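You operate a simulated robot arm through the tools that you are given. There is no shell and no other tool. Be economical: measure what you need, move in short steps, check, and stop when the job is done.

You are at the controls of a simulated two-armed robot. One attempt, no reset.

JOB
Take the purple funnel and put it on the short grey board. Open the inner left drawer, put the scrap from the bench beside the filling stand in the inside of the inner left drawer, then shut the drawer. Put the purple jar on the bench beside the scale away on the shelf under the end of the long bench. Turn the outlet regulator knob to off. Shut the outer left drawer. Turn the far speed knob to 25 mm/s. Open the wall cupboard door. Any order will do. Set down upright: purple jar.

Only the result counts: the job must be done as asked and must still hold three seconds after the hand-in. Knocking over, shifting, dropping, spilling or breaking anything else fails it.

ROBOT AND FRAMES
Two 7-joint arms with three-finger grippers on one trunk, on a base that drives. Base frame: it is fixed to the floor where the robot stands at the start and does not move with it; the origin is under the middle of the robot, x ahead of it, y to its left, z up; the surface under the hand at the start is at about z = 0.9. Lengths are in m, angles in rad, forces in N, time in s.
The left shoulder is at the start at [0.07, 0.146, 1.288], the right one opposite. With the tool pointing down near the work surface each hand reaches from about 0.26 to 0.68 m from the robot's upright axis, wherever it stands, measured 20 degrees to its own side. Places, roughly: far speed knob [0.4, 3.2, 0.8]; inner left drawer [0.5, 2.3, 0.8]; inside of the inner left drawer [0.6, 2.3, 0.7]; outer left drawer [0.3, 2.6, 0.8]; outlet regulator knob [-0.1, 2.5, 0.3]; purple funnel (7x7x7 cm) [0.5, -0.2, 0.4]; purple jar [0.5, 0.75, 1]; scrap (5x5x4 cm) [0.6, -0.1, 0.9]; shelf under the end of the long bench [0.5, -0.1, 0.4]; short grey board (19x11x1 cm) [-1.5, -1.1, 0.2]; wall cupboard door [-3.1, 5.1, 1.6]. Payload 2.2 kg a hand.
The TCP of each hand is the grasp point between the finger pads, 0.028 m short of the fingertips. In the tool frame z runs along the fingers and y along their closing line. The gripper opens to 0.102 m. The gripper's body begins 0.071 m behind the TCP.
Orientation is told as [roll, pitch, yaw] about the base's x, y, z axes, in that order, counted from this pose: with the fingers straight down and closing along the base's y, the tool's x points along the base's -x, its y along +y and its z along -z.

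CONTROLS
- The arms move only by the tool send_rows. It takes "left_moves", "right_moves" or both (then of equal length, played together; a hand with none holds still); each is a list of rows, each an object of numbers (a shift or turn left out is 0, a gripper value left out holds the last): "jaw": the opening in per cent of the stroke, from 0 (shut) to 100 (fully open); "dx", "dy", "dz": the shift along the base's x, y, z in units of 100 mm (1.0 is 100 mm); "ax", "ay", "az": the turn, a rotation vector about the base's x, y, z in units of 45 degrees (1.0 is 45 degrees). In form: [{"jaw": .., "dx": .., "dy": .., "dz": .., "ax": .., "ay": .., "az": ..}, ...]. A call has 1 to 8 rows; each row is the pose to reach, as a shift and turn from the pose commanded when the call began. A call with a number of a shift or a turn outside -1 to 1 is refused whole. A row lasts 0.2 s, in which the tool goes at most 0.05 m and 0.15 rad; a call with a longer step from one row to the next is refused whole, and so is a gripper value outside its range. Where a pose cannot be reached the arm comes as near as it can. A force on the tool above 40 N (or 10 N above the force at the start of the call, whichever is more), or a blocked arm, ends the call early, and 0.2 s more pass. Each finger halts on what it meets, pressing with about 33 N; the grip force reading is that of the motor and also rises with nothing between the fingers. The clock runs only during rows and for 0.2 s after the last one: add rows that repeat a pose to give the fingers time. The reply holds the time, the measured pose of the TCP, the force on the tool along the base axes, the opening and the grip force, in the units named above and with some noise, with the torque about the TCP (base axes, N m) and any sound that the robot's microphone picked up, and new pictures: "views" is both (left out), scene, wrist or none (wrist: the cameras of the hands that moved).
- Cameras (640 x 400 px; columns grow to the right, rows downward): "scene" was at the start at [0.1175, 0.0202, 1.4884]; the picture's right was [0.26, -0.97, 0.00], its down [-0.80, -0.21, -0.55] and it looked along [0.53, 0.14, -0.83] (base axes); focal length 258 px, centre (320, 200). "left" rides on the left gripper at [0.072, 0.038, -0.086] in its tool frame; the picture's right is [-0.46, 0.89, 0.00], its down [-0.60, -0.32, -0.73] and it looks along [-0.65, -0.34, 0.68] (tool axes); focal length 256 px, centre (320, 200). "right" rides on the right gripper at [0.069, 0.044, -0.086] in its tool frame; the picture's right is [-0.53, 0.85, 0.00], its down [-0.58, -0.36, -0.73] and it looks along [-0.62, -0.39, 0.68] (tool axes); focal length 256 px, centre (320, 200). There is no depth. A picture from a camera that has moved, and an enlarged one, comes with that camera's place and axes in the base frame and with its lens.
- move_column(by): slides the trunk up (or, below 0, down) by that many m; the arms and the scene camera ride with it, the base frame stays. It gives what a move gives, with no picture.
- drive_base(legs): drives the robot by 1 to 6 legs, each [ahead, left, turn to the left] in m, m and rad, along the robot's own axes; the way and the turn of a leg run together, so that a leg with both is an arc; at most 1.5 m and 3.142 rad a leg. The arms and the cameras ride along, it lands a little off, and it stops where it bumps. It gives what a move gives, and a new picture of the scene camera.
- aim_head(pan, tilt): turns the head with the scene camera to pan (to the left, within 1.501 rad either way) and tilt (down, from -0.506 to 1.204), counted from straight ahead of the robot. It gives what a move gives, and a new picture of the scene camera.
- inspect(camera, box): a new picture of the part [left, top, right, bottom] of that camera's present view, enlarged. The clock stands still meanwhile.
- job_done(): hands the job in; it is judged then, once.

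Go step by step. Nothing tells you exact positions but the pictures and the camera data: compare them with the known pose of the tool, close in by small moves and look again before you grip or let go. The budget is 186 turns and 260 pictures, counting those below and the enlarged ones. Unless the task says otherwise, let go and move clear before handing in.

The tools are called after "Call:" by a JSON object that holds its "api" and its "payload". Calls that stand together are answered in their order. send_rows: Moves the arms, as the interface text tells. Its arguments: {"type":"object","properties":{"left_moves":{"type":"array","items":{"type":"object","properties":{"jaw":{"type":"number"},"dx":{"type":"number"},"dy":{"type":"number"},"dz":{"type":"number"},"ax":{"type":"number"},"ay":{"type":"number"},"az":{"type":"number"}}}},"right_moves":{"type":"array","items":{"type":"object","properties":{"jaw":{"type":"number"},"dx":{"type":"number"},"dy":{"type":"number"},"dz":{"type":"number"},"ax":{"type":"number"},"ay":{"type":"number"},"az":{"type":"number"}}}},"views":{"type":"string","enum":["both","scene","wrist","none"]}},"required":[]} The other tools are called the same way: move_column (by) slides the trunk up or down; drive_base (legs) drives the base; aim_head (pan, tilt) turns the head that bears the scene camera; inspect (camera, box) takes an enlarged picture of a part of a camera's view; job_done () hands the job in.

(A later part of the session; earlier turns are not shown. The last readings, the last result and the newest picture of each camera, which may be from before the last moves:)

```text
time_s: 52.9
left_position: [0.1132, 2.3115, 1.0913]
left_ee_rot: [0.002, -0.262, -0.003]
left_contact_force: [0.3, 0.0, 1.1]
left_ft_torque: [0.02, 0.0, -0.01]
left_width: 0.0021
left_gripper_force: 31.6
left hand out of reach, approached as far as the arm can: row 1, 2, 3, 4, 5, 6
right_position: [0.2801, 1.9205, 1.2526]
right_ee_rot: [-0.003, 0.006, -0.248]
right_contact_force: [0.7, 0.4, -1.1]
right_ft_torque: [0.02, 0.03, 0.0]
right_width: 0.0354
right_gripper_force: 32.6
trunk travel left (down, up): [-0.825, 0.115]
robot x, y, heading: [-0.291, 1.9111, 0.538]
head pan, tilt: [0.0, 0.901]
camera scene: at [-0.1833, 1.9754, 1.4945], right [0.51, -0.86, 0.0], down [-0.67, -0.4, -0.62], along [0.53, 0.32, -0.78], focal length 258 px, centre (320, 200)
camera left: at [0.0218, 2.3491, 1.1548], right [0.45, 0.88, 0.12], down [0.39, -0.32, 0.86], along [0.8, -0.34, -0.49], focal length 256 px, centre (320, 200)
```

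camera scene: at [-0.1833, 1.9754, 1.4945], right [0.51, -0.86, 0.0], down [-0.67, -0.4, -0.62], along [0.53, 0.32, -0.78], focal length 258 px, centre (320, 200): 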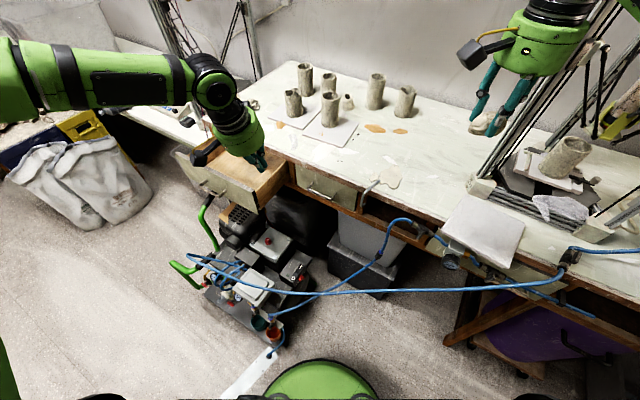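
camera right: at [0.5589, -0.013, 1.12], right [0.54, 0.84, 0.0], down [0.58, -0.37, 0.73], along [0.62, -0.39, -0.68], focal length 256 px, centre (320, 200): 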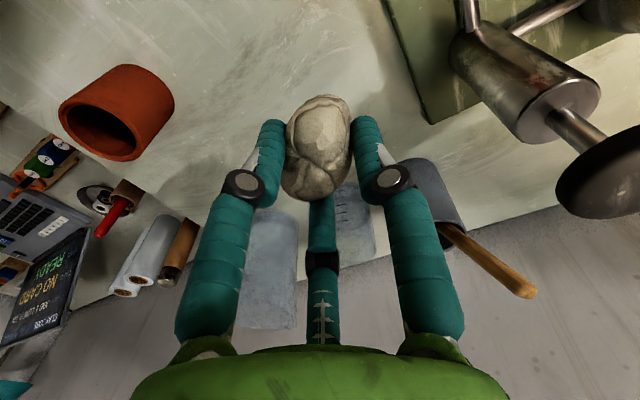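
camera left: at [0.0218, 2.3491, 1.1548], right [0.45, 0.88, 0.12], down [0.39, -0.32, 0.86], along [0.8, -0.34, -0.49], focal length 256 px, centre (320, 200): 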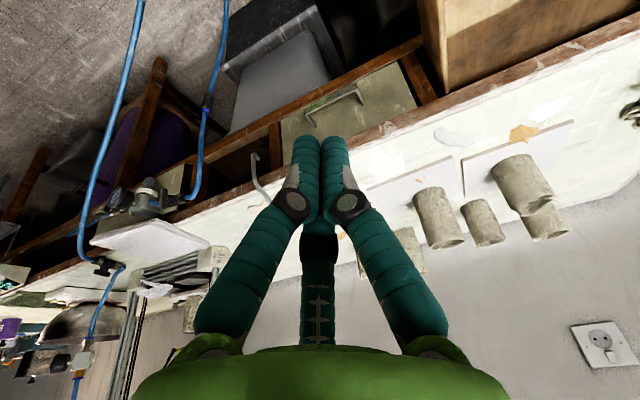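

The left wrist runs into a stop with this yaw; turning the base to face the bench squarely should help. I turn the base by -0.54 and step slightly closer.

Call:
{"api": "drive_base", "payload": {"legs": [[0, 0, -0.54], [0.04, 0.07, 0]]}}

Call:
{"api": "send_rows", "payload": {"left_moves": [{"az": 0.18}, {"az": 0.36}, {"az": 0.54}, {"az": 0.68}], "views": "both"}}

```text
time_s: 55.5
left_position: [0.3003, 2.1076, 1.0934]
left_ee_rot: [0.006, -0.261, -0.549]
left_contact_force: [0.0, 0.6, 1.1]
left_ft_torque: [0.07, -0.03, 0.02]
left_width: 0.0022
left_gripper_force: 31.4
right_position: [0.2413, 1.6846, 1.2525]
right_ee_rot: [0.002, 0.006, -0.794]
right_contact_force: [-0.4, -1.4, -0.6]
right_ft_torque: [0.05, -0.01, -0.01]
right_width: 0.0356
right_gripper_force: 32.9
trunk travel left (down, up): [-0.825, 0.115]
robot x, y, heading: [-0.2509, 1.9776, -0.005]
head pan, tilt: [0.0, 0.901]
camera scene: at [-0.1285, 1.9724, 1.4948], right [-0.01, -1.0, 0.0], down [-0.78, 0.01, -0.62], along [0.62, 0.0, -0.78], focal length 258 px, centre (320, 200)
```

scene: 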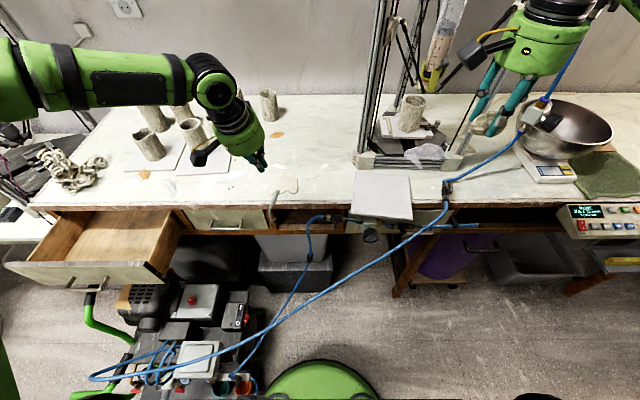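

```text
time_s: 56.5
left_position: [0.2937, 2.1214, 1.0954]
left_ee_rot: [-0.003, -0.263, -0.011]
left_contact_force: [0.4, 0.3, 0.2]
left_ft_torque: [0.0, -0.01, 0.01]
left_width: 0.0022
left_gripper_force: 31.5
left hand out of reach, approached as far as the arm can: row 2, 3, 4
right_position: [0.2442, 1.6901, 1.2528]
right_ee_rot: [-0.004, 0.005, -0.793]
right_contact_force: [-0.1, -0.6, -0.8]
right_ft_torque: [0.02, -0.02, -0.01]
right_width: 0.0356
right_gripper_force: 32.6
trunk travel left (down, up): [-0.825, 0.115]
robot x, y, heading: [-0.2538, 1.9773, -0.004]
head pan, tilt: [0.0, 0.901]
camera scene: at [-0.1252, 1.9783, 1.4945], right [-0.01, -1.0, 0.0], down [-0.78, 0.0, -0.62], along [0.62, 0.0, -0.78], focal length 258 px, centre (320, 200)
camera left: at [0.2029, 2.1615, 1.1587], right [0.46, 0.88, 0.12], down [0.39, -0.32, 0.86], along [0.8, -0.35, -0.49], focal length 256 px, centre (320, 200)
```

scene: 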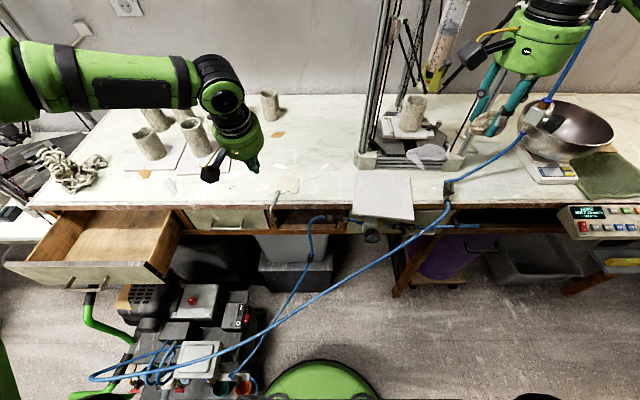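
left: 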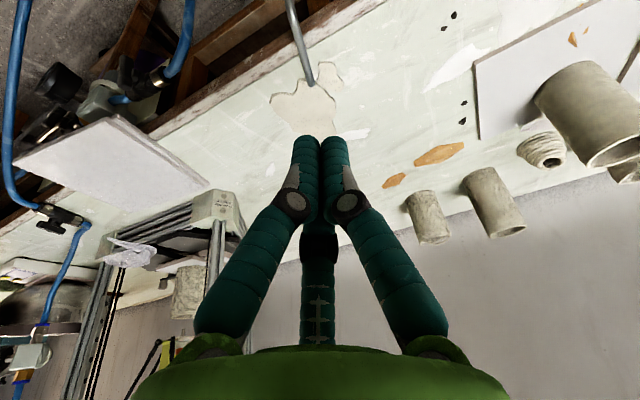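

The left forearm comes in from the left, so moving the hand left should relieve it. I move it towards y=2.27.

Call:
{"api": "send_rows", "payload": {"left_moves": [{"dy": 0.4}, {"dy": 0.8}, {"dy": 1.0}, {"dy": 1.0, "dx": -0.2}, {"dy": 1.0, "dx": -0.2}], "views": "none"}}

Call:
{"api": "send_rows", "payload": {"left_moves": [{"dy": 0.4}, {"dy": 0.5}, {"dy": 0.5, "dz": -0.4}, {"dy": 0.5, "dz": -0.6}], "views": "wrist"}}

```text
time_s: 57.7
left_position: [0.2753, 2.2245, 1.0952]
left_ee_rot: [-0.001, -0.263, -0.014]
left_contact_force: [-0.2, 0.5, -1.4]
left_ft_torque: [0.0, 0.0, 0.0]
left_width: 0.0021
left_gripper_force: 31.2
right_position: [0.2443, 1.6911, 1.2537]
right_ee_rot: [-0.002, 0.006, -0.794]
right_contact_force: [-0.6, 0.4, -1.0]
right_ft_torque: [0.01, -0.01, -0.02]
right_width: 0.0353
right_gripper_force: 33.1
trunk travel left (down, up): [-0.825, 0.115]
robot x, y, heading: [-0.2485, 1.9807, -0.003]
head pan, tilt: [0.0, 0.901]
```

```text
time_s: 58.7
left_position: [0.2761, 2.2743, 1.0356]
left_ee_rot: [0.0, -0.261, -0.015]
left_contact_force: [1.0, 0.3, -0.6]
left_ft_torque: [0.0, 0.02, 0.01]
left_width: 0.0022
left_gripper_force: 30.9
right_position: [0.2444, 1.6901, 1.253]
right_ee_rot: [-0.004, 0.005, -0.796]
right_contact_force: [0.3, 0.8, -0.9]
right_ft_torque: [-0.03, -0.01, 0.0]
right_width: 0.0352
right_gripper_force: 33.0
trunk travel left (down, up): [-0.825, 0.115]
robot x, y, heading: [-0.2477, 1.9737, -0.008]
head pan, tilt: [0.0, 0.901]
camera left: at [0.1835, 2.3136, 1.0983], right [0.46, 0.88, 0.12], down [0.39, -0.32, 0.86], along [0.8, -0.35, -0.49], focal length 256 px, centre (320, 200)
```

left: 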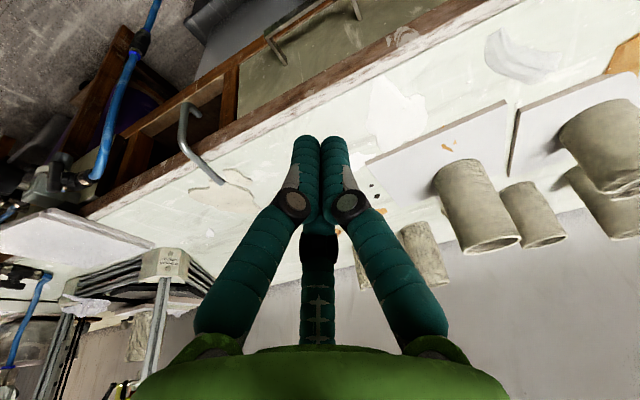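

No limit flags now, and the handle's bar fits x≈0.31, z≈0.80-0.81. I lower next to it, in front of the bench edge, and look again.

Call:
{"api": "send_rows", "payload": {"left_moves": [{"dz": -0.4}, {"dz": -0.8}, {"dz": -1.0}, {"dz": -1.0}], "views": "both"}}

Call:
{"api": "inspect", "payload": {"camera": "scene", "box": [180, 160, 300, 240]}}

```text
time_s: 59.7
left_position: [0.275, 2.2703, 0.9351]
left_ee_rot: [0.0, -0.262, -0.015]
left_contact_force: [-0.1, -0.3, -0.8]
left_ft_torque: [0.01, 0.01, -0.02]
left_width: 0.0023
left_gripper_force: 31.8
right_position: [0.2444, 1.6894, 1.2536]
right_ee_rot: [-0.004, 0.005, -0.795]
right_contact_force: [-0.8, 0.5, -0.6]
right_ft_torque: [0.0, 0.01, 0.04]
right_width: 0.0355
right_gripper_force: 32.5
trunk travel left (down, up): [-0.825, 0.115]
robot x, y, heading: [-0.25, 1.9784, -0.004]
head pan, tilt: [0.0, 0.901]
camera scene: at [-0.1252, 1.9785, 1.4945], right [-0.01, -1.0, 0.0], down [-0.78, 0.0, -0.62], along [0.62, 0.0, -0.78], focal length 258 px, centre (320, 200)
camera left: at [0.1832, 2.3103, 0.9983], right [0.46, 0.88, 0.12], down [0.39, -0.32, 0.86], along [0.8, -0.35, -0.49], focal length 256 px, centre (320, 200)
```

scene: 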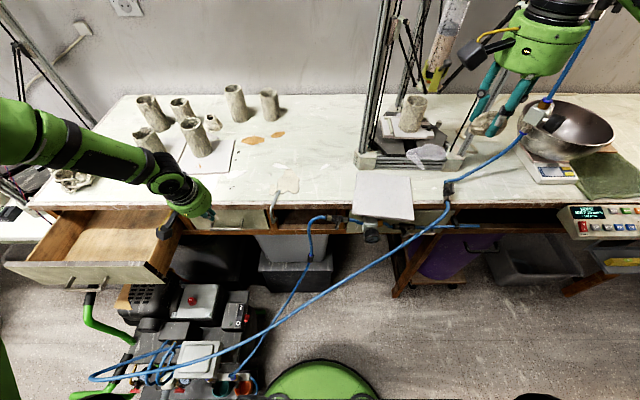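
left: 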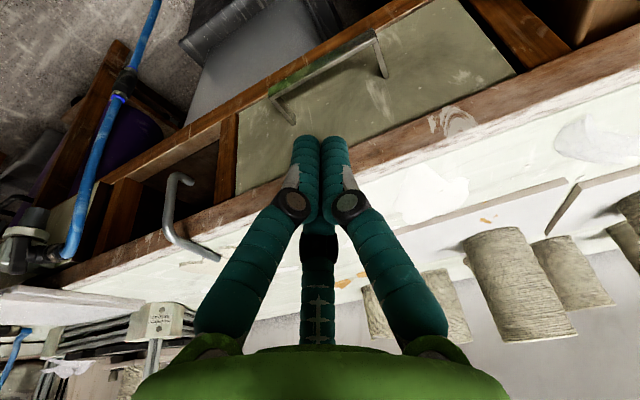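

```text
5.00 times, centred on (240, 200) of scene
camera zoom: at [-0.1252, 1.9785, 1.4945], right [-0.01, -1.0, 0.0], down [-0.78, 0.0, -0.62], along [0.62, 0.0, -0.78], focal length 1292 px, centre (720, 200)
```

zoom: 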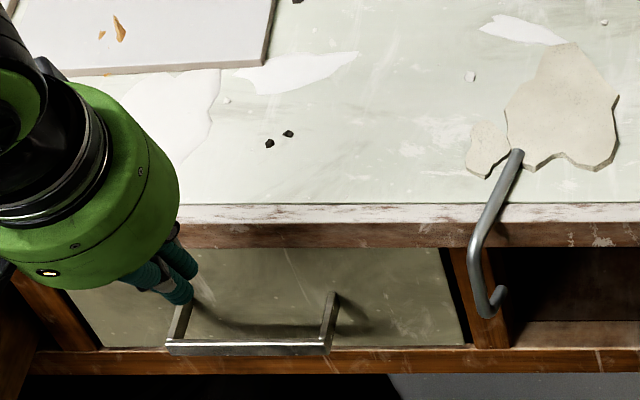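

The bar is at [0.309, y 2.22–2.32, 0.80], the face at x=0.347. I go in: down in front of the edge, forward, then down behind the bar.

Call:
{"api": "send_rows", "payload": {"left_moves": [{"dx": 0.28, "dz": -0.3}, {"dx": 0.28, "dz": -0.65}, {"dx": 0.46, "dz": -0.72}, {"dx": 0.46, "dz": -0.72}], "views": "none"}}

Call:
{"api": "send_rows", "payload": {"left_moves": [{"dx": 0.01, "dz": -0.25}, {"dx": 0.02, "dz": -0.5}, {"dx": 0.02, "dz": -0.5}], "views": "wrist"}}

Call:
{"api": "inspect", "payload": {"camera": "scene", "box": [180, 160, 300, 240]}}

```text
time_s: 60.7
left_position: [0.269, 2.286, 0.9265]
left_ee_rot: [0.0, -0.26, -0.017]
left_contact_force: [-0.5, -0.9, -0.5]
left_ft_torque: [0.0, 0.03, -0.04]
left_width: 0.0021
left_gripper_force: 30.7
left hand out of reach, approached as far as the arm can: row 1, 2, 3, 4
right_position: [0.245, 1.6904, 1.2532]
right_ee_rot: [-0.003, 0.006, -0.794]
right_contact_force: [-1.3, -0.7, -0.3]
right_ft_torque: [0.02, -0.01, 0.02]
right_width: 0.035
right_gripper_force: 33.2
trunk travel left (down, up): [-0.825, 0.115]
robot x, y, heading: [-0.2525, 1.9772, -0.004]
head pan, tilt: [0.0, 0.901]
```

```text
time_s: 61.5
left_position: [0.257, 2.2941, 0.9175]
left_ee_rot: [-0.002, -0.262, -0.015]
left_contact_force: [-0.3, 0.3, -0.4]
left_ft_torque: [-0.05, 0.0, -0.01]
left_width: 0.0023
left_gripper_force: 31.1
left hand out of reach, approached as far as the arm can: row 1, 2, 3
right_position: [0.2435, 1.691, 1.2528]
right_ee_rot: [-0.003, 0.005, -0.793]
right_contact_force: [0.2, 0.1, -0.9]
right_ft_torque: [0.0, -0.02, -0.02]
right_width: 0.0355
right_gripper_force: 33.0
trunk travel left (down, up): [-0.825, 0.115]
robot x, y, heading: [-0.2458, 1.978, -0.006]
head pan, tilt: [0.0, 0.901]
camera left: at [0.1654, 2.3328, 0.9813], right [0.46, 0.88, 0.12], down [0.39, -0.32, 0.86], along [0.8, -0.35, -0.49], focal length 256 px, centre (320, 200)
```

left: 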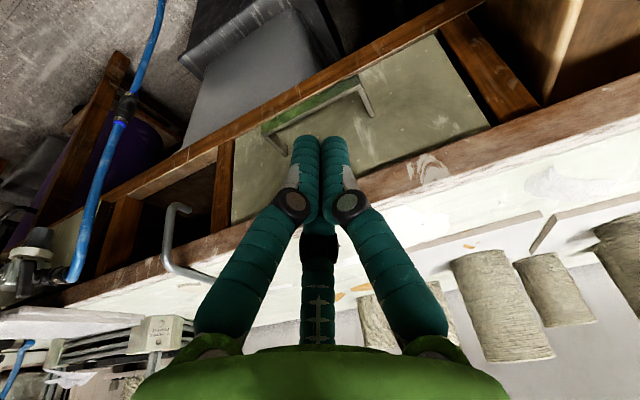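

```text
5.00 times, centred on (240, 200) of scene
camera zoom: at [-0.125, 1.9783, 1.4945], right [-0.01, -1.0, 0.0], down [-0.78, 0.0, -0.62], along [0.62, 0.0, -0.78], focal length 1292 px, centre (720, 200)
```

zoom: 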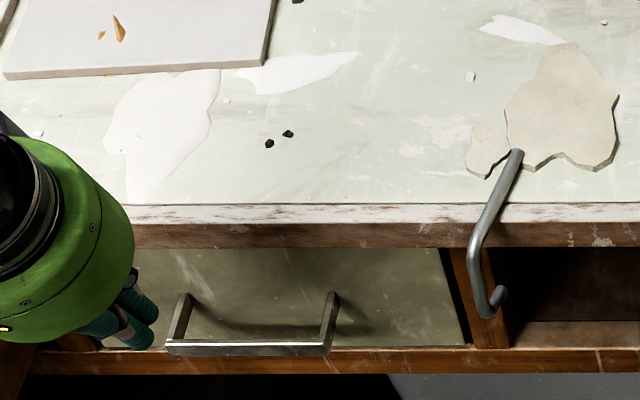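

The reach limit is the shoulder height. I raise the hand, lower the trunk by 0.2 m and try again.

Call:
{"api": "send_rows", "payload": {"left_moves": [{"dz": 0.4}, {"dz": 0.8}, {"dz": 1.0, "dx": -0.1, "dy": -0.2}, {"dz": 1.0, "dx": -0.1, "dy": -0.2}], "views": "none"}}

Call:
{"api": "move_column", "payload": {"by": -0.15}}

Call:
{"api": "send_rows", "payload": {"left_moves": [{"dz": 0.1}], "views": "both"}}

```text
time_s: 62.5
left_position: [0.2452, 2.2743, 1.0177]
left_ee_rot: [0.0, -0.26, -0.014]
left_contact_force: [0.3, 0.5, 0.1]
left_ft_torque: [-0.04, 0.0, 0.03]
left_width: 0.002
left_gripper_force: 31.5
right_position: [0.2448, 1.6913, 1.2536]
right_ee_rot: [-0.004, 0.006, -0.794]
right_contact_force: [0.1, -0.5, -1.2]
right_ft_torque: [-0.02, 0.0, -0.05]
right_width: 0.0353
right_gripper_force: 33.1
trunk travel left (down, up): [-0.825, 0.115]
robot x, y, heading: [-0.2518, 1.9802, -0.009]
head pan, tilt: [0.0, 0.901]
```

```text
time_s: 64.2
left_position: [0.2459, 2.2754, 0.8674]
left_ee_rot: [-0.001, -0.261, -0.016]
left_contact_force: [-0.8, -0.2, 0.4]
left_ft_torque: [-0.03, 0.02, -0.01]
left_width: 0.002
left_gripper_force: 31.5
right_position: [0.2447, 1.6909, 1.103]
right_ee_rot: [-0.005, 0.006, -0.794]
right_contact_force: [-0.3, 0.3, -1.8]
right_ft_torque: [-0.01, 0.01, -0.01]
right_width: 0.0352
right_gripper_force: 32.8
trunk travel left (down, up): [-0.675, 0.265]
robot x, y, heading: [-0.2502, 1.9815, -0.006]
head pan, tilt: [0.0, 0.901]
```

```text
time_s: 64.7
left_position: [0.2443, 2.2752, 0.878]
left_ee_rot: [-0.002, -0.259, -0.015]
left_contact_force: [-0.2, -0.2, 0.7]
left_ft_torque: [0.0, -0.02, 0.01]
left_width: 0.0017
left_gripper_force: 31.1
right_position: [0.2449, 1.6908, 1.1032]
right_ee_rot: [-0.003, 0.004, -0.795]
right_contact_force: [-0.5, 0.1, 0.2]
right_ft_torque: [0.01, -0.04, 0.04]
right_width: 0.0352
right_gripper_force: 33.1
trunk travel left (down, up): [-0.675, 0.265]
robot x, y, heading: [-0.2497, 1.9773, -0.006]
head pan, tilt: [0.0, 0.901]
camera scene: at [-0.1254, 1.9783, 1.3445], right [-0.01, -1.0, 0.0], down [-0.78, 0.0, -0.62], along [0.62, 0.0, -0.78], focal length 258 px, centre (320, 200)
camera left: at [0.1541, 2.3147, 0.9417], right [0.46, 0.88, 0.12], down [0.39, -0.32, 0.86], along [0.8, -0.35, -0.49], focal length 256 px, centre (320, 200)
```

scene: 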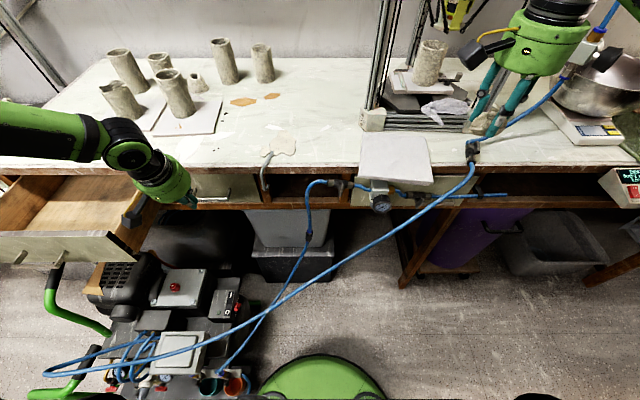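
left: 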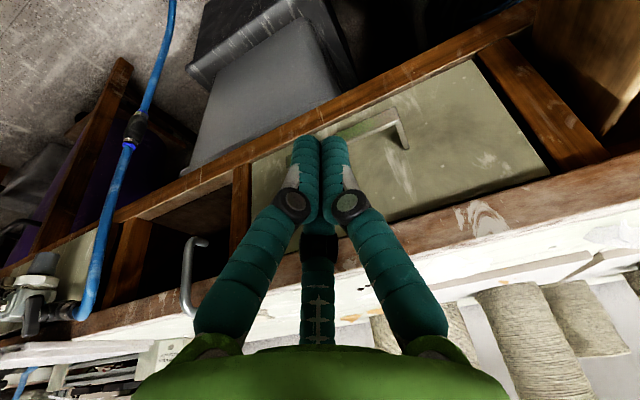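

Now the same entry path: forward, then down behind the bar.

Call:
{"api": "send_rows", "payload": {"left_moves": [{"dx": 0.4, "dz": 0}, {"dx": 0.6, "dz": -0.05}, {"dx": 0.76, "dz": -0.15}, {"dx": 0.76, "dz": -0.15}], "views": "wrist"}}

Call:
{"api": "inspect", "payload": {"camera": "scene", "box": [160, 130, 280, 210]}}

```text
time_s: 65.7
left_position: [0.3175, 2.2752, 0.8648]
left_ee_rot: [0.001, -0.263, -0.013]
left_contact_force: [-19.2, 2.7, 12.9]
left_ft_torque: [-0.28, -0.86, -0.16]
left_width: 0.0019
left_gripper_force: 31.2
right_position: [0.2378, 1.69, 1.1052]
right_ee_rot: [0.001, 0.002, -0.795]
right_contact_force: [-0.2, -1.5, 0.1]
right_ft_torque: [0.02, -0.03, -0.02]
right_width: 0.0354
right_gripper_force: 32.9
trunk travel left (down, up): [-0.675, 0.265]
robot x, y, heading: [-0.2491, 1.9738, -0.008]
head pan, tilt: [0.0, 0.901]
camera left: at [0.2251, 2.3143, 0.9286], right [0.46, 0.88, 0.12], down [0.39, -0.32, 0.86], along [0.8, -0.35, -0.49], focal length 256 px, centre (320, 200)
```

left: 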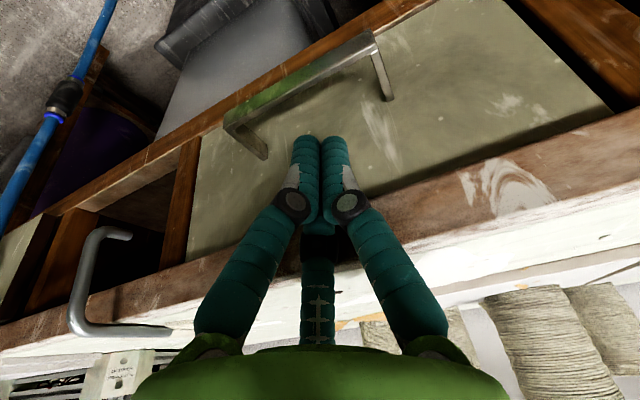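

```text
5.00 times, centred on (220, 170) of scene
camera zoom: at [-0.1321, 1.9782, 1.3453], right [-0.01, -1.0, 0.0], down [-0.78, 0.0, -0.63], along [0.63, 0.0, -0.78], focal length 1292 px, centre (820, 350)
```

zoom: 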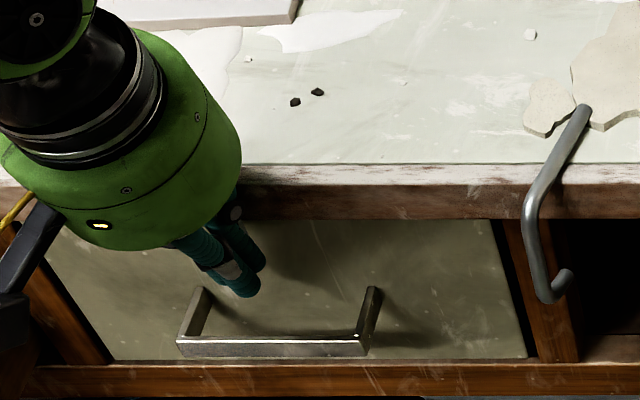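

The palm touches the bench edge, so I back off, tilt the fingers to about 35° and come in along the finger direction.

Call:
{"api": "send_rows", "payload": {"left_moves": [{"dx": -0.3, "dz": 0.05}, {"dx": -0.5, "dz": 0.15, "ay": -0.15}, {"dx": -0.5, "dz": 0.15, "ay": -0.3}, {"dx": -0.5, "dz": 0.15, "ay": -0.44}, {"dx": -0.5, "dz": 0.15, "ay": -0.44}], "views": "none"}}

Call:
{"api": "send_rows", "payload": {"left_moves": [{"dx": 0.25, "dz": -0.35}, {"dx": 0.25, "dz": -0.35}], "views": "wrist"}}

Call:
{"api": "inspect", "payload": {"camera": "scene", "box": [160, 130, 280, 210]}}

```text
time_s: 66.8
left_position: [0.2724, 2.2733, 0.879]
left_ee_rot: [0.005, -0.607, -0.018]
left_contact_force: [0.0, 0.3, 0.6]
left_ft_torque: [-0.02, -0.01, 0.02]
left_width: 0.0022
left_gripper_force: 31.3
right_position: [0.2427, 1.691, 1.1029]
right_ee_rot: [-0.004, 0.005, -0.794]
right_contact_force: [-0.5, 0.8, -1.0]
right_ft_torque: [-0.02, 0.01, 0.0]
right_width: 0.0355
right_gripper_force: 32.7
trunk travel left (down, up): [-0.675, 0.265]
robot x, y, heading: [-0.2523, 1.9786, -0.004]
head pan, tilt: [0.0, 0.901]
```

```text
time_s: 67.5
left_position: [0.294, 2.2764, 0.8432]
left_ee_rot: [0.006, -0.609, -0.016]
left_contact_force: [0.6, 0.4, 0.6]
left_ft_torque: [0.02, -0.02, 0.0]
left_width: 0.0021
left_gripper_force: 31.5
right_position: [0.2437, 1.6905, 1.1032]
right_ee_rot: [-0.001, 0.004, -0.795]
right_contact_force: [0.2, -0.3, 0.2]
right_ft_torque: [0.06, -0.03, 0.0]
right_width: 0.0351
right_gripper_force: 33.0
trunk travel left (down, up): [-0.675, 0.265]
robot x, y, heading: [-0.2489, 1.9784, -0.007]
head pan, tilt: [0.0, 0.901]
camera left: at [0.1857, 2.315, 0.8718], right [0.39, 0.88, 0.27], down [0.07, -0.32, 0.94], along [0.92, -0.35, -0.19], focal length 256 px, centre (320, 200)
```

left: 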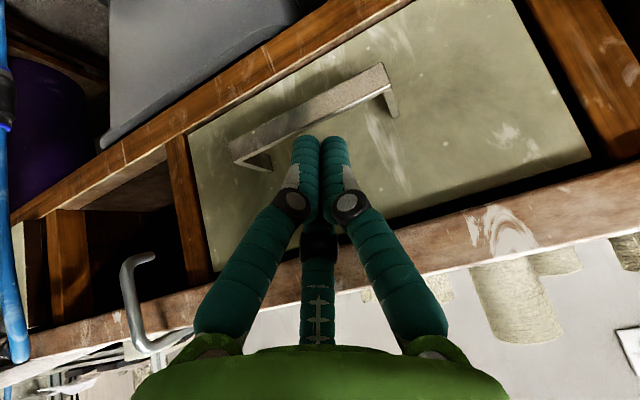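

```text
5.00 times, centred on (220, 170) of scene
camera zoom: at [-0.1261, 1.9779, 1.3446], right [-0.01, -1.0, 0.0], down [-0.78, 0.0, -0.62], along [0.62, 0.0, -0.78], focal length 1292 px, centre (820, 350)
```

zoom: 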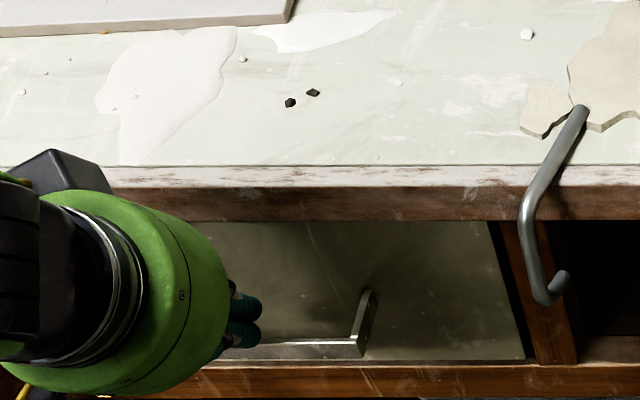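

Bar confirmed at x≈0.306, z≈0.80. I slide in behind it.

Call:
{"api": "send_rows", "payload": {"left_moves": [{"dx": 0.15, "dz": -0.17}, {"dx": 0.27, "dz": -0.35}, {"dx": 0.27, "dz": -0.37}], "views": "wrist"}}

```text
time_s: 67.8
left_position: [0.2999, 2.2752, 0.8334]
left_ee_rot: [0.008, -0.609, -0.017]
left_contact_force: [-17.8, 2.3, 17.2]
left_ft_torque: [0.08, 0.42, -0.37]
left_width: 0.0021
left_gripper_force: 31.0
right_position: [0.2432, 1.6908, 1.1036]
right_ee_rot: [-0.003, 0.004, -0.791]
right_contact_force: [1.2, 0.4, -0.8]
right_ft_torque: [-0.04, 0.09, -0.01]
right_width: 0.0353
right_gripper_force: 32.7
trunk travel left (down, up): [-0.675, 0.265]
robot x, y, heading: [-0.2484, 1.9797, -0.007]
head pan, tilt: [0.0, 0.901]
stopped in row 1 (left hand): the force on the tool passed its limit at 179 N (the readings are from after the stop); the commanded pose is now the measured one
camera left: at [0.1933, 2.314, 0.8631], right [0.39, 0.88, 0.27], down [0.07, -0.32, 0.94], along [0.92, -0.35, -0.19], focal length 256 px, centre (320, 200)
```

left: 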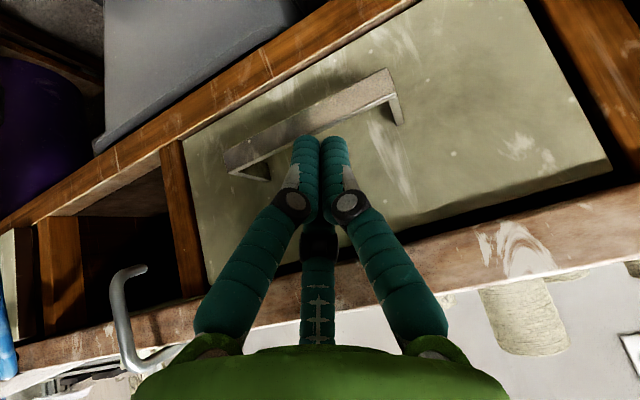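

The tip caught the bar's top; I lift slightly, shift 1 cm further in and go down again.

Call:
{"api": "send_rows", "payload": {"left_moves": [{"dx": -0.02, "dz": 0.12}, {"dx": 0.12, "dz": 0.05}, {"dx": 0.12, "dz": 0.05}], "views": "none"}}

Call:
{"api": "send_rows", "payload": {"left_moves": [{"dx": 0.05, "dz": -0.12}, {"dx": 0.1, "dz": -0.23}, {"dx": 0.1, "dz": -0.23}], "views": "wrist"}}

```text
time_s: 68.6
left_position: [0.3147, 2.2758, 0.8382]
left_ee_rot: [0.006, -0.605, -0.017]
left_contact_force: [0.6, 0.0, -0.7]
left_ft_torque: [-0.04, 0.01, 0.01]
left_width: 0.0021
left_gripper_force: 31.0
right_position: [0.2446, 1.6904, 1.1025]
right_ee_rot: [-0.006, 0.004, -0.795]
right_contact_force: [-0.1, -0.1, -0.7]
right_ft_torque: [0.01, -0.01, 0.01]
right_width: 0.0351
right_gripper_force: 32.6
trunk travel left (down, up): [-0.675, 0.265]
robot x, y, heading: [-0.2513, 1.979, -0.004]
head pan, tilt: [0.0, 0.901]
```

```text
time_s: 69.4
left_position: [0.3204, 2.2721, 0.8186]
left_ee_rot: [0.004, -0.609, -0.016]
left_contact_force: [-23.3, 0.9, 16.1]
left_ft_torque: [-0.09, 0.07, -0.09]
left_width: 0.0021
left_gripper_force: 30.8
right_position: [0.2379, 1.6904, 1.1058]
right_ee_rot: [0.0, 0.003, -0.792]
right_contact_force: [0.0, 0.9, -0.7]
right_ft_torque: [-0.01, 0.0, 0.0]
right_width: 0.0354
right_gripper_force: 32.9
trunk travel left (down, up): [-0.675, 0.265]
robot x, y, heading: [-0.2506, 1.9747, -0.008]
head pan, tilt: [0.0, 0.901]
camera left: at [0.2123, 2.3129, 0.8469], right [0.39, 0.88, 0.27], down [0.07, -0.32, 0.94], along [0.92, -0.35, -0.19], focal length 256 px, centre (320, 200)
```

left: 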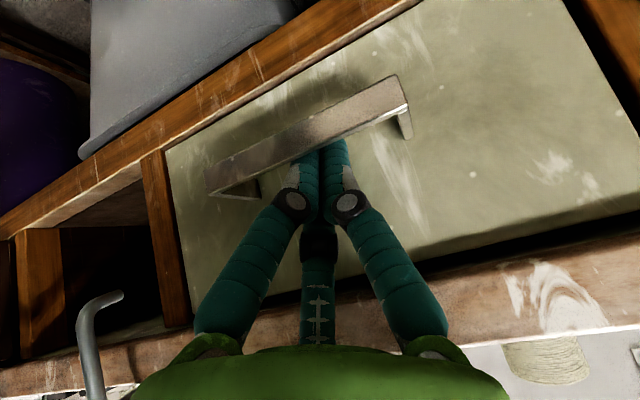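

The fingers are behind the bar. I pull the drawer out.

Call:
{"api": "send_rows", "payload": {"left_moves": [{"dx": -0.2, "dz": -0.03}, {"dx": -0.4, "dz": -0.03}, {"dx": -0.6, "dz": -0.03}, {"dx": -0.8, "dz": -0.03}, {"dx": -1.0, "dz": -0.03}], "views": "scene"}}

```text
time_s: 70.4
left_position: [0.2553, 2.2732, 0.8174]
left_ee_rot: [0.008, -0.626, -0.019]
left_contact_force: [-0.2, 1.7, 12.3]
left_ft_torque: [-0.18, 0.37, -0.05]
left_width: 0.002
left_gripper_force: 31.3
right_position: [0.2431, 1.6909, 1.1026]
right_ee_rot: [-0.003, 0.003, -0.794]
right_contact_force: [-0.3, 0.7, -1.7]
right_ft_torque: [-0.02, 0.01, 0.03]
right_width: 0.0353
right_gripper_force: 33.2
trunk travel left (down, up): [-0.675, 0.265]
robot x, y, heading: [-0.2523, 1.9794, -0.006]
head pan, tilt: [0.0, 0.901]
stopped in row 4 (left hand): the force on the tool passed its limit at 42 N (the readings are from after the stop); the commanded pose is now the measured one
camera scene: at [-0.1269, 1.978, 1.3442], right [0.0, -1.0, 0.0], down [-0.78, 0.0, -0.62], along [0.62, 0.0, -0.78], focal length 258 px, centre (320, 200)
```

scene: 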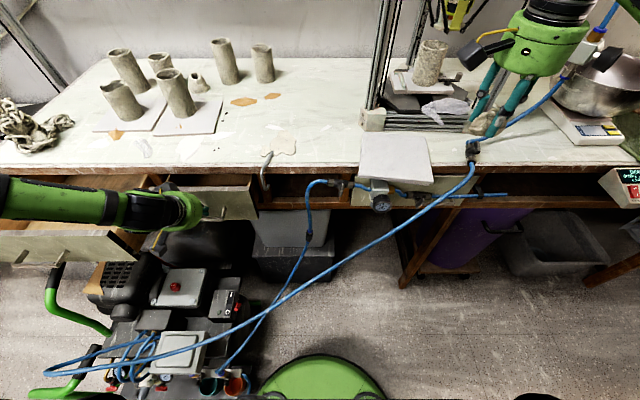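

It slid about 6 cm. I continue more slowly.

Call:
{"api": "send_rows", "payload": {"left_moves": [{"dx": -0.12, "dz": 0.03}, {"dx": -0.24, "dz": 0.03}, {"dx": -0.36, "dz": 0.03}, {"dx": -0.48, "dz": 0.03}, {"dx": -0.6, "dz": 0.03}, {"dx": -0.72, "dz": 0.03}, {"dx": -0.84, "dz": 0.03}, {"dx": -0.96, "dz": 0.03}], "views": "both"}}

```text
time_s: 72.2
left_position: [0.1575, 2.2741, 0.8184]
left_ee_rot: [0.009, -0.619, -0.019]
left_contact_force: [-0.3, 0.7, 2.9]
left_ft_torque: [0.0, 0.01, 0.01]
left_width: 0.0019
left_gripper_force: 32.1
right_position: [0.2438, 1.6912, 1.1029]
right_ee_rot: [-0.004, 0.006, -0.792]
right_contact_force: [-0.2, 0.1, -0.4]
right_ft_torque: [-0.03, -0.03, -0.02]
right_width: 0.0355
right_gripper_force: 32.6
trunk travel left (down, up): [-0.675, 0.265]
robot x, y, heading: [-0.2499, 1.9747, -0.01]
head pan, tilt: [0.0, 0.901]
camera scene: at [-0.1258, 1.9789, 1.3445], right [0.0, -1.0, 0.0], down [-0.78, 0.0, -0.62], along [0.62, 0.0, -0.78], focal length 258 px, centre (320, 200)
camera left: at [0.0498, 2.3123, 0.8466], right [0.39, 0.88, 0.28], down [0.06, -0.33, 0.94], along [0.92, -0.35, -0.18], focal length 256 px, centre (320, 200)
```

scene: 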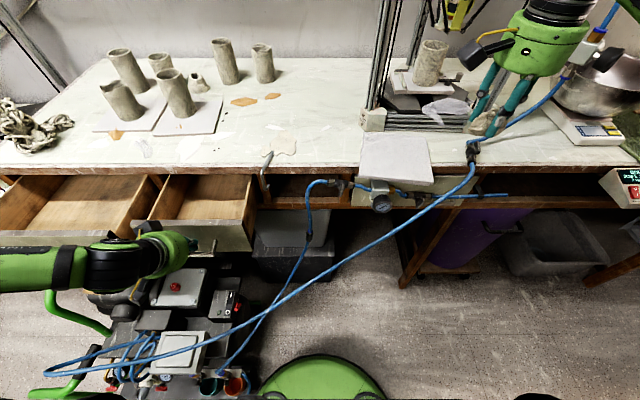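
left: 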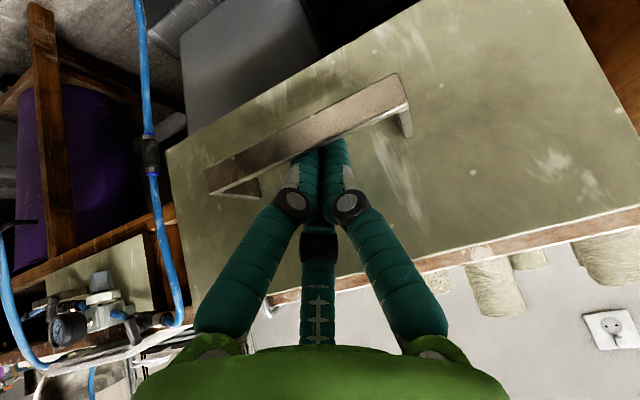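

The drawer is open about 16 cm. I unhook the left hand along the finger direction and lift it away.

Call:
{"api": "send_rows", "payload": {"left_moves": [{"dx": 0.04}, {"dx": -0.15, "dz": 0.25}, {"dx": -0.38, "dz": 0.6}, {"dx": -0.55, "dz": 0.95}, {"dx": -0.6, "dz": 1.0}], "views": "none"}}

Call:
{"api": "send_rows", "payload": {"left_moves": [{"dz": 0.4, "dx": -0.2}, {"dz": 0.8, "dx": -0.2, "ay": 0.18}, {"dz": 1.0, "dx": -0.2, "ay": 0.36}, {"dz": 1.0, "dx": -0.2, "ay": 0.54}, {"dz": 1.0, "dx": -0.2, "ay": 0.7}], "views": "scene"}}

```text
time_s: 73.4
left_position: [0.1457, 2.2994, 0.9059]
left_ee_rot: [0.006, -0.619, -0.015]
left_contact_force: [0.2, 0.2, 0.0]
left_ft_torque: [-0.01, 0.03, 0.0]
left_width: 0.0021
left_gripper_force: 30.9
left hand out of reach, approached as far as the arm can: row 3, 4, 5
right_position: [0.2455, 1.6904, 1.1033]
right_ee_rot: [-0.002, 0.006, -0.796]
right_contact_force: [-1.1, -0.4, -0.2]
right_ft_torque: [0.01, -0.01, -0.01]
right_width: 0.0353
right_gripper_force: 33.1
trunk travel left (down, up): [-0.675, 0.265]
robot x, y, heading: [-0.2499, 1.9782, -0.006]
head pan, tilt: [0.0, 0.901]
```

```text
time_s: 74.6
left_position: [0.1314, 2.2983, 1.004]
left_ee_rot: [0.0, -0.068, -0.013]
left_contact_force: [-0.1, 0.3, -0.3]
left_ft_torque: [0.01, -0.01, -0.01]
left_width: 0.0019
left_gripper_force: 31.9
left hand out of reach, approached as far as the arm can: row 1
right_position: [0.2455, 1.6907, 1.1014]
right_ee_rot: [-0.006, 0.006, -0.794]
right_contact_force: [0.1, 0.0, -0.9]
right_ft_torque: [-0.01, -0.02, -0.03]
right_width: 0.0353
right_gripper_force: 33.0
trunk travel left (down, up): [-0.675, 0.265]
robot x, y, heading: [-0.2437, 1.9805, -0.006]
head pan, tilt: [0.0, 0.901]
camera scene: at [-0.1238, 1.9777, 1.3443], right [0.0, -1.0, 0.0], down [-0.78, 0.0, -0.62], along [0.62, 0.0, -0.78], focal length 258 px, centre (320, 200)
```

scene: 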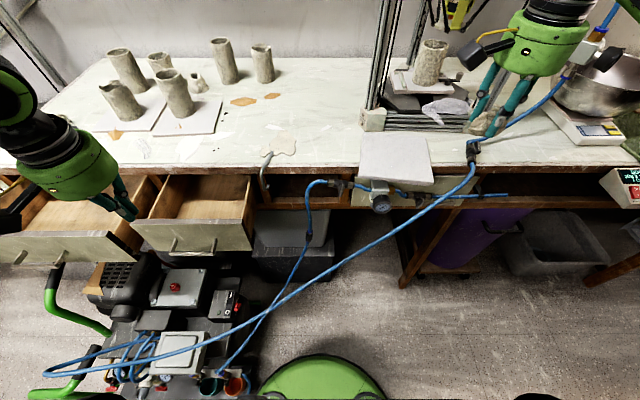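

The drawer is open and the hand is free. I turn the base left so that the right hand with the scrap comes over the drawer.

Call:
{"api": "drive_base", "payload": {"legs": [[0, 0, 0.85]]}}

Call:
{"api": "aim_head", "payload": {"pan": -0.35, "tilt": 0.85}}

Call:
{"api": "send_rows", "payload": {"right_moves": [{"dz": -0.05}], "views": "wrist"}}

```text
time_s: 77.3
left_position: [-0.2508, 2.4737, 1.0037]
left_ee_rot: [0.0, -0.069, 0.854]
left_contact_force: [-0.8, -0.3, 0.1]
left_ft_torque: [-0.01, 0.01, 0.0]
left_width: 0.0021
left_gripper_force: 31.3
right_position: [0.288, 2.1705, 1.1025]
right_ee_rot: [-0.002, 0.005, 0.078]
right_contact_force: [0.3, 0.1, -0.3]
right_ft_torque: [-0.02, 0.03, 0.01]
right_width: 0.0351
right_gripper_force: 33.5
trunk travel left (down, up): [-0.675, 0.265]
robot x, y, heading: [-0.2522, 1.9772, 0.868]
head pan, tilt: [0.0, 0.901]
camera scene: at [-0.1689, 2.0747, 1.3445], right [0.76, -0.65, 0.0], down [-0.51, -0.6, -0.62], along [0.4, 0.47, -0.78], focal length 258 px, centre (320, 200)
```

scene: 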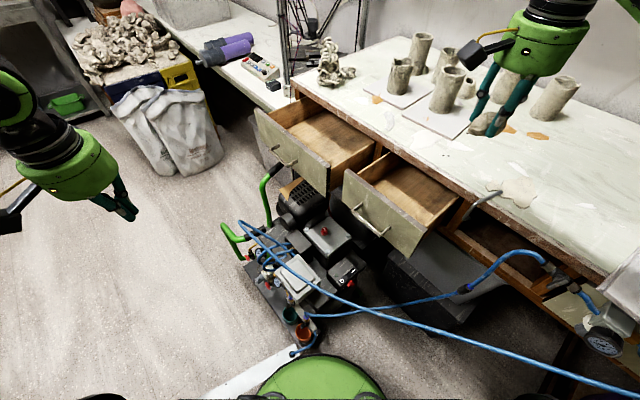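

```text
time_s: 78.1
left_position: [-0.2503, 2.4746, 1.0039]
left_ee_rot: [-0.001, -0.068, 0.856]
left_contact_force: [-0.5, 0.6, -0.3]
left_ft_torque: [0.01, 0.04, -0.01]
left_width: 0.0022
left_gripper_force: 31.0
right_position: [0.2885, 2.1705, 1.1024]
right_ee_rot: [-0.005, 0.005, 0.076]
right_contact_force: [0.8, -0.7, 0.4]
right_ft_torque: [0.0, -0.01, 0.01]
right_width: 0.0354
right_gripper_force: 32.9
trunk travel left (down, up): [-0.675, 0.265]
robot x, y, heading: [-0.2508, 1.9756, 0.866]
head pan, tilt: [-0.351, 0.85]
camera scene: at [-0.1501, 2.0559, 1.3484], right [0.49, -0.87, 0.0], down [-0.65, -0.37, -0.66], along [0.57, 0.33, -0.75], focal length 258 px, centre (320, 200)
```

scene: 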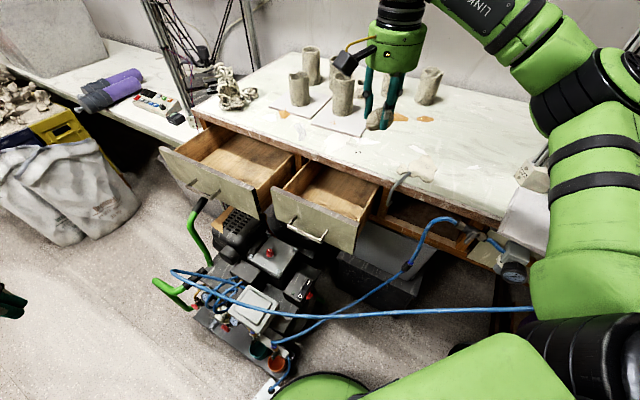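

```text
time_s: 78.5
left_position: [-0.2519, 2.4736, 1.0026]
left_ee_rot: [0.001, -0.068, 0.856]
left_contact_force: [-0.6, -0.3, 0.1]
left_ft_torque: [0.0, 0.02, 0.01]
left_width: 0.002
left_gripper_force: 31.1
right_position: [0.2881, 2.1716, 1.0986]
right_ee_rot: [-0.005, 0.005, 0.077]
right_contact_force: [-0.2, 0.1, -0.6]
right_ft_torque: [-0.01, -0.01, 0.0]
right_width: 0.0351
right_gripper_force: 32.9
trunk travel left (down, up): [-0.675, 0.265]
robot x, y, heading: [-0.2509, 1.9761, 0.862]
head pan, tilt: [-0.351, 0.85]
camera right: at [0.2168, 2.209, 1.1829], right [0.47, 0.88, -0.01], down [0.61, -0.32, 0.73], along [0.64, -0.35, -0.68], focal length 256 px, centre (320, 200)
```

right: 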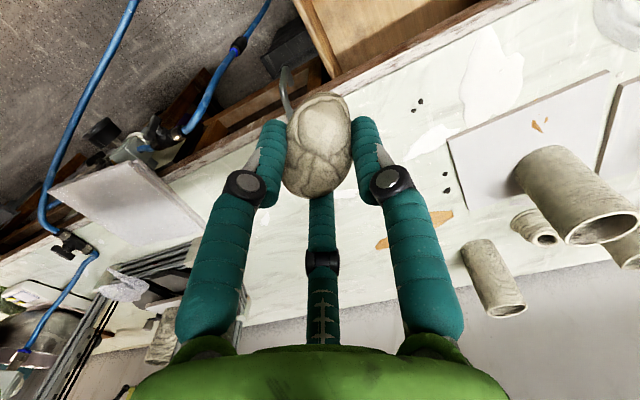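

The drawer interior is about x 0.19–0.33, y 2.15–2.40. I move the scrap to above its middle and lower.

Call:
{"api": "send_rows", "payload": {"right_moves": [{"dx": -0.2, "dy": 0.4}, {"dx": -0.4, "dy": 0.8}, {"dx": -0.43, "dy": 1.0, "dz": -0.2}, {"dx": -0.43, "dy": 1.0, "dz": -0.6}, {"dx": -0.43, "dy": 1.0, "dz": -1.0}, {"dx": -0.43, "dy": 1.0, "dz": -1.0}], "views": "both"}}

```text
time_s: 79.9
left_position: [-0.2505, 2.4746, 1.0037]
left_ee_rot: [-0.001, -0.072, 0.855]
left_contact_force: [-1.1, -1.1, 0.2]
left_ft_torque: [-0.01, -0.02, 0.01]
left_width: 0.0021
left_gripper_force: 31.2
right_position: [0.247, 2.2705, 0.9964]
right_ee_rot: [-0.003, 0.003, 0.077]
right_contact_force: [0.7, 0.6, -1.2]
right_ft_torque: [-0.02, -0.03, 0.02]
right_width: 0.035
right_gripper_force: 33.0
trunk travel left (down, up): [-0.675, 0.265]
robot x, y, heading: [-0.2495, 1.976, 0.865]
head pan, tilt: [-0.351, 0.85]
camera scene: at [-0.1504, 2.0558, 1.3484], right [0.49, -0.87, 0.0], down [-0.65, -0.37, -0.66], along [0.57, 0.32, -0.75], focal length 258 px, centre (320, 200)
camera right: at [0.1741, 2.3078, 1.083], right [0.47, 0.88, -0.01], down [0.61, -0.32, 0.73], along [0.64, -0.35, -0.68], focal length 256 px, centre (320, 200)
```

scene: 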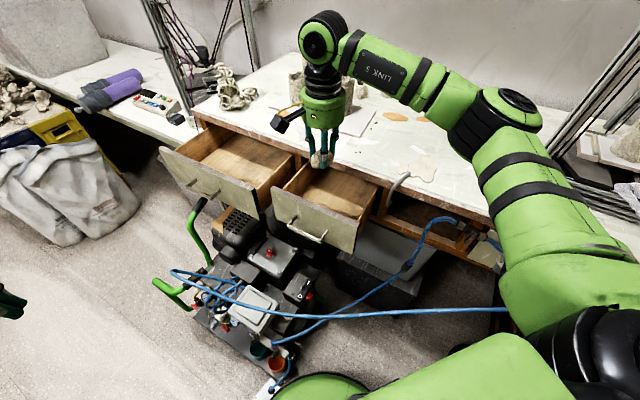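
right: 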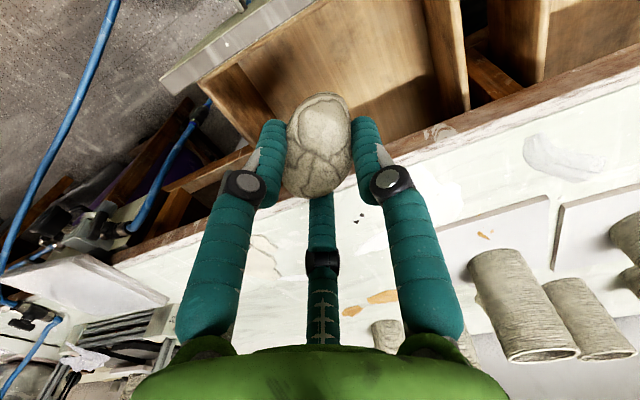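

Well aligned. I lower into the drawer.

Call:
{"api": "send_rows", "payload": {"right_moves": [{"dz": -0.4}, {"dz": -0.8}, {"dz": -1.0}], "views": "none"}}

Call:
{"api": "send_rows", "payload": {"right_moves": [{"dz": -0.25}, {"dz": -0.5}, {"dz": -0.75}, {"dz": -0.9}, {"dz": -0.9}], "views": "both"}}

```text
time_s: 80.7
left_position: [-0.2508, 2.4739, 1.0032]
left_ee_rot: [-0.001, -0.067, 0.856]
left_contact_force: [0.3, 0.2, 0.7]
left_ft_torque: [-0.01, 0.0, 0.0]
left_width: 0.0021
left_gripper_force: 31.5
right_position: [0.2432, 2.2707, 0.8953]
right_ee_rot: [-0.004, 0.006, 0.077]
right_contact_force: [0.7, 0.0, -0.8]
right_ft_torque: [0.0, -0.01, 0.0]
right_width: 0.035
right_gripper_force: 32.7
trunk travel left (down, up): [-0.675, 0.265]
robot x, y, heading: [-0.2503, 1.9795, 0.868]
head pan, tilt: [-0.351, 0.85]
```

```text
time_s: 81.9
left_position: [-0.2517, 2.4745, 1.004]
left_ee_rot: [-0.001, -0.068, 0.854]
left_contact_force: [-0.4, 0.7, 0.6]
left_ft_torque: [-0.01, 0.03, 0.02]
left_width: 0.0023
left_gripper_force: 31.3
right_position: [0.2435, 2.271, 0.8068]
right_ee_rot: [-0.006, 0.005, 0.076]
right_contact_force: [-0.4, -0.4, 0.2]
right_ft_torque: [0.0, 0.01, -0.01]
right_width: 0.0356
right_gripper_force: 33.3
trunk travel left (down, up): [-0.675, 0.265]
robot x, y, heading: [-0.2471, 1.9787, 0.868]
head pan, tilt: [-0.351, 0.85]
camera scene: at [-0.15, 2.0559, 1.3483], right [0.49, -0.87, 0.0], down [-0.65, -0.37, -0.66], along [0.57, 0.32, -0.75], focal length 258 px, centre (320, 200)
camera right: at [0.1716, 2.3083, 0.8922], right [0.47, 0.88, -0.01], down [0.61, -0.32, 0.73], along [0.64, -0.35, -0.68], focal length 256 px, centre (320, 200)
```

scene: 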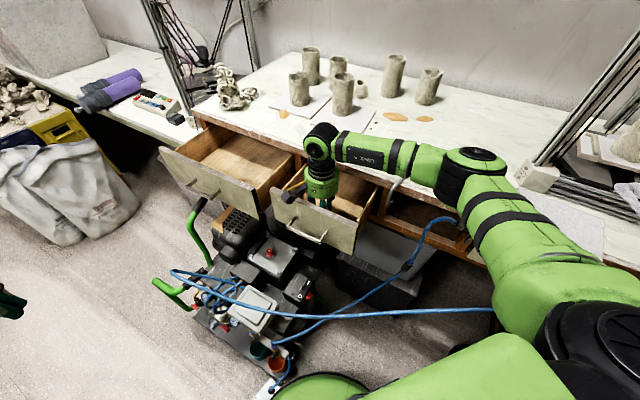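
right: 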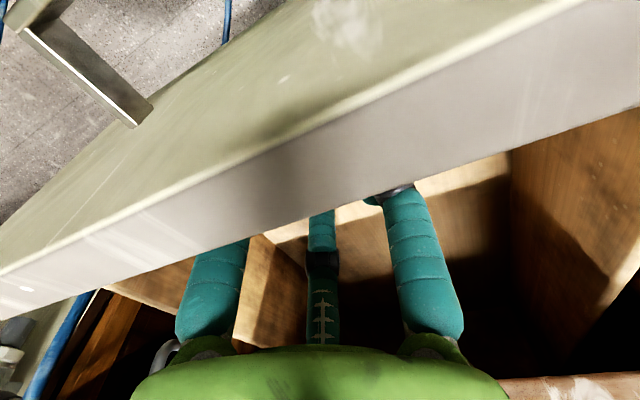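

The scrap is inside the drawer. I lower 2.5 cm more, release and rise.

Call:
{"api": "send_rows", "payload": {"right_moves": [{"dz": -0.13}, {"dz": -0.25}, {"dz": -0.25}], "views": "none"}}

Call:
{"api": "send_rows", "payload": {"right_moves": [{"jaw": 65}, {"jaw": 65}, {"jaw": 65, "dz": 0.3}, {"dz": 0.7}, {"dz": 1.0}], "views": "none"}}

Call:
{"api": "send_rows", "payload": {"right_moves": [{"dz": 0.4}, {"dz": 0.8}, {"dz": 1.0}], "views": "both"}}

```text
time_s: 82.7
left_position: [-0.252, 2.4717, 1.0045]
left_ee_rot: [-0.002, -0.072, 0.853]
left_contact_force: [-0.3, -0.4, 0.6]
left_ft_torque: [0.01, 0.02, -0.01]
left_width: 0.0019
left_gripper_force: 31.6
right_position: [0.2456, 2.2721, 0.7862]
right_ee_rot: [0.003, 0.0, 0.075]
right_contact_force: [1.6, -0.1, 20.4]
right_ft_torque: [0.43, 0.16, -0.04]
right_width: 0.0351
right_gripper_force: 33.4
trunk travel left (down, up): [-0.675, 0.265]
robot x, y, heading: [-0.2495, 1.9774, 0.867]
head pan, tilt: [-0.351, 0.85]
```

```text
time_s: 83.9
left_position: [-0.2501, 2.4741, 1.0039]
left_ee_rot: [-0.001, -0.07, 0.854]
left_contact_force: [-0.5, -0.5, -0.2]
left_ft_torque: [0.0, -0.01, 0.0]
left_width: 0.0022
left_gripper_force: 31.6
right_position: [0.2468, 2.2688, 0.885]
right_ee_rot: [-0.007, 0.007, 0.076]
right_contact_force: [0.2, -0.1, -0.6]
right_ft_torque: [0.01, 0.02, -0.02]
right_width: 0.0665
right_gripper_force: 0.2
trunk travel left (down, up): [-0.675, 0.265]
robot x, y, heading: [-0.2481, 1.9794, 0.859]
head pan, tilt: [-0.351, 0.85]
```

```text
time_s: 84.7
left_position: [-0.2504, 2.4742, 1.0041]
left_ee_rot: [-0.001, -0.068, 0.855]
left_contact_force: [-0.4, -0.5, 0.2]
left_ft_torque: [0.03, 0.0, -0.02]
left_width: 0.0019
left_gripper_force: 31.2
right_position: [0.2456, 2.2716, 0.9825]
right_ee_rot: [-0.006, 0.005, 0.074]
right_contact_force: [-0.5, 0.1, -0.4]
right_ft_torque: [-0.01, -0.02, 0.0]
right_width: 0.0663
right_gripper_force: 0.1
trunk travel left (down, up): [-0.675, 0.265]
robot x, y, heading: [-0.2494, 1.9761, 0.869]
head pan, tilt: [-0.351, 0.85]
camera scene: at [-0.1501, 2.0557, 1.3484], right [0.49, -0.87, 0.0], down [-0.65, -0.37, -0.66], along [0.57, 0.32, -0.75], focal length 258 px, centre (320, 200)
camera right: at [0.1746, 2.3093, 1.0691], right [0.47, 0.88, -0.01], down [0.61, -0.32, 0.73], along [0.64, -0.35, -0.68], focal length 256 px, centre (320, 200)
```

scene: 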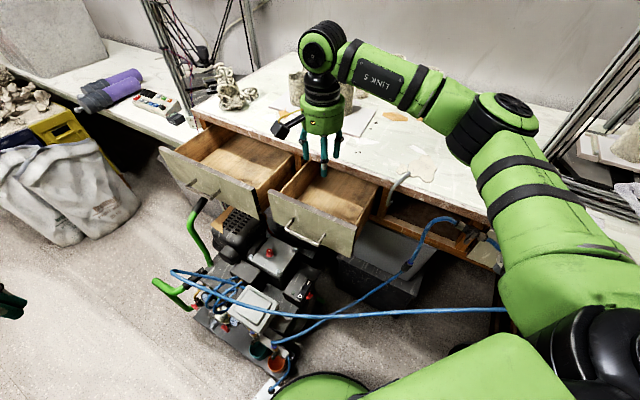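
right: 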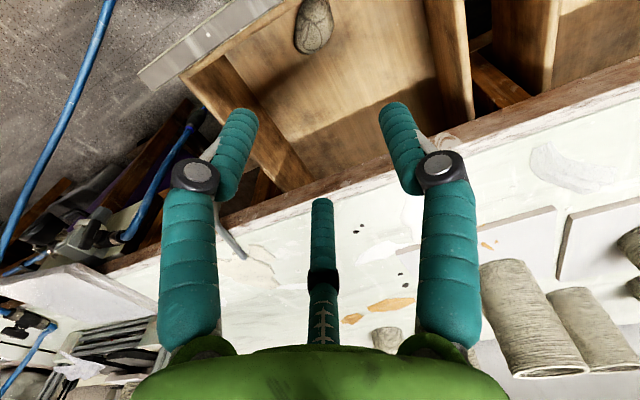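

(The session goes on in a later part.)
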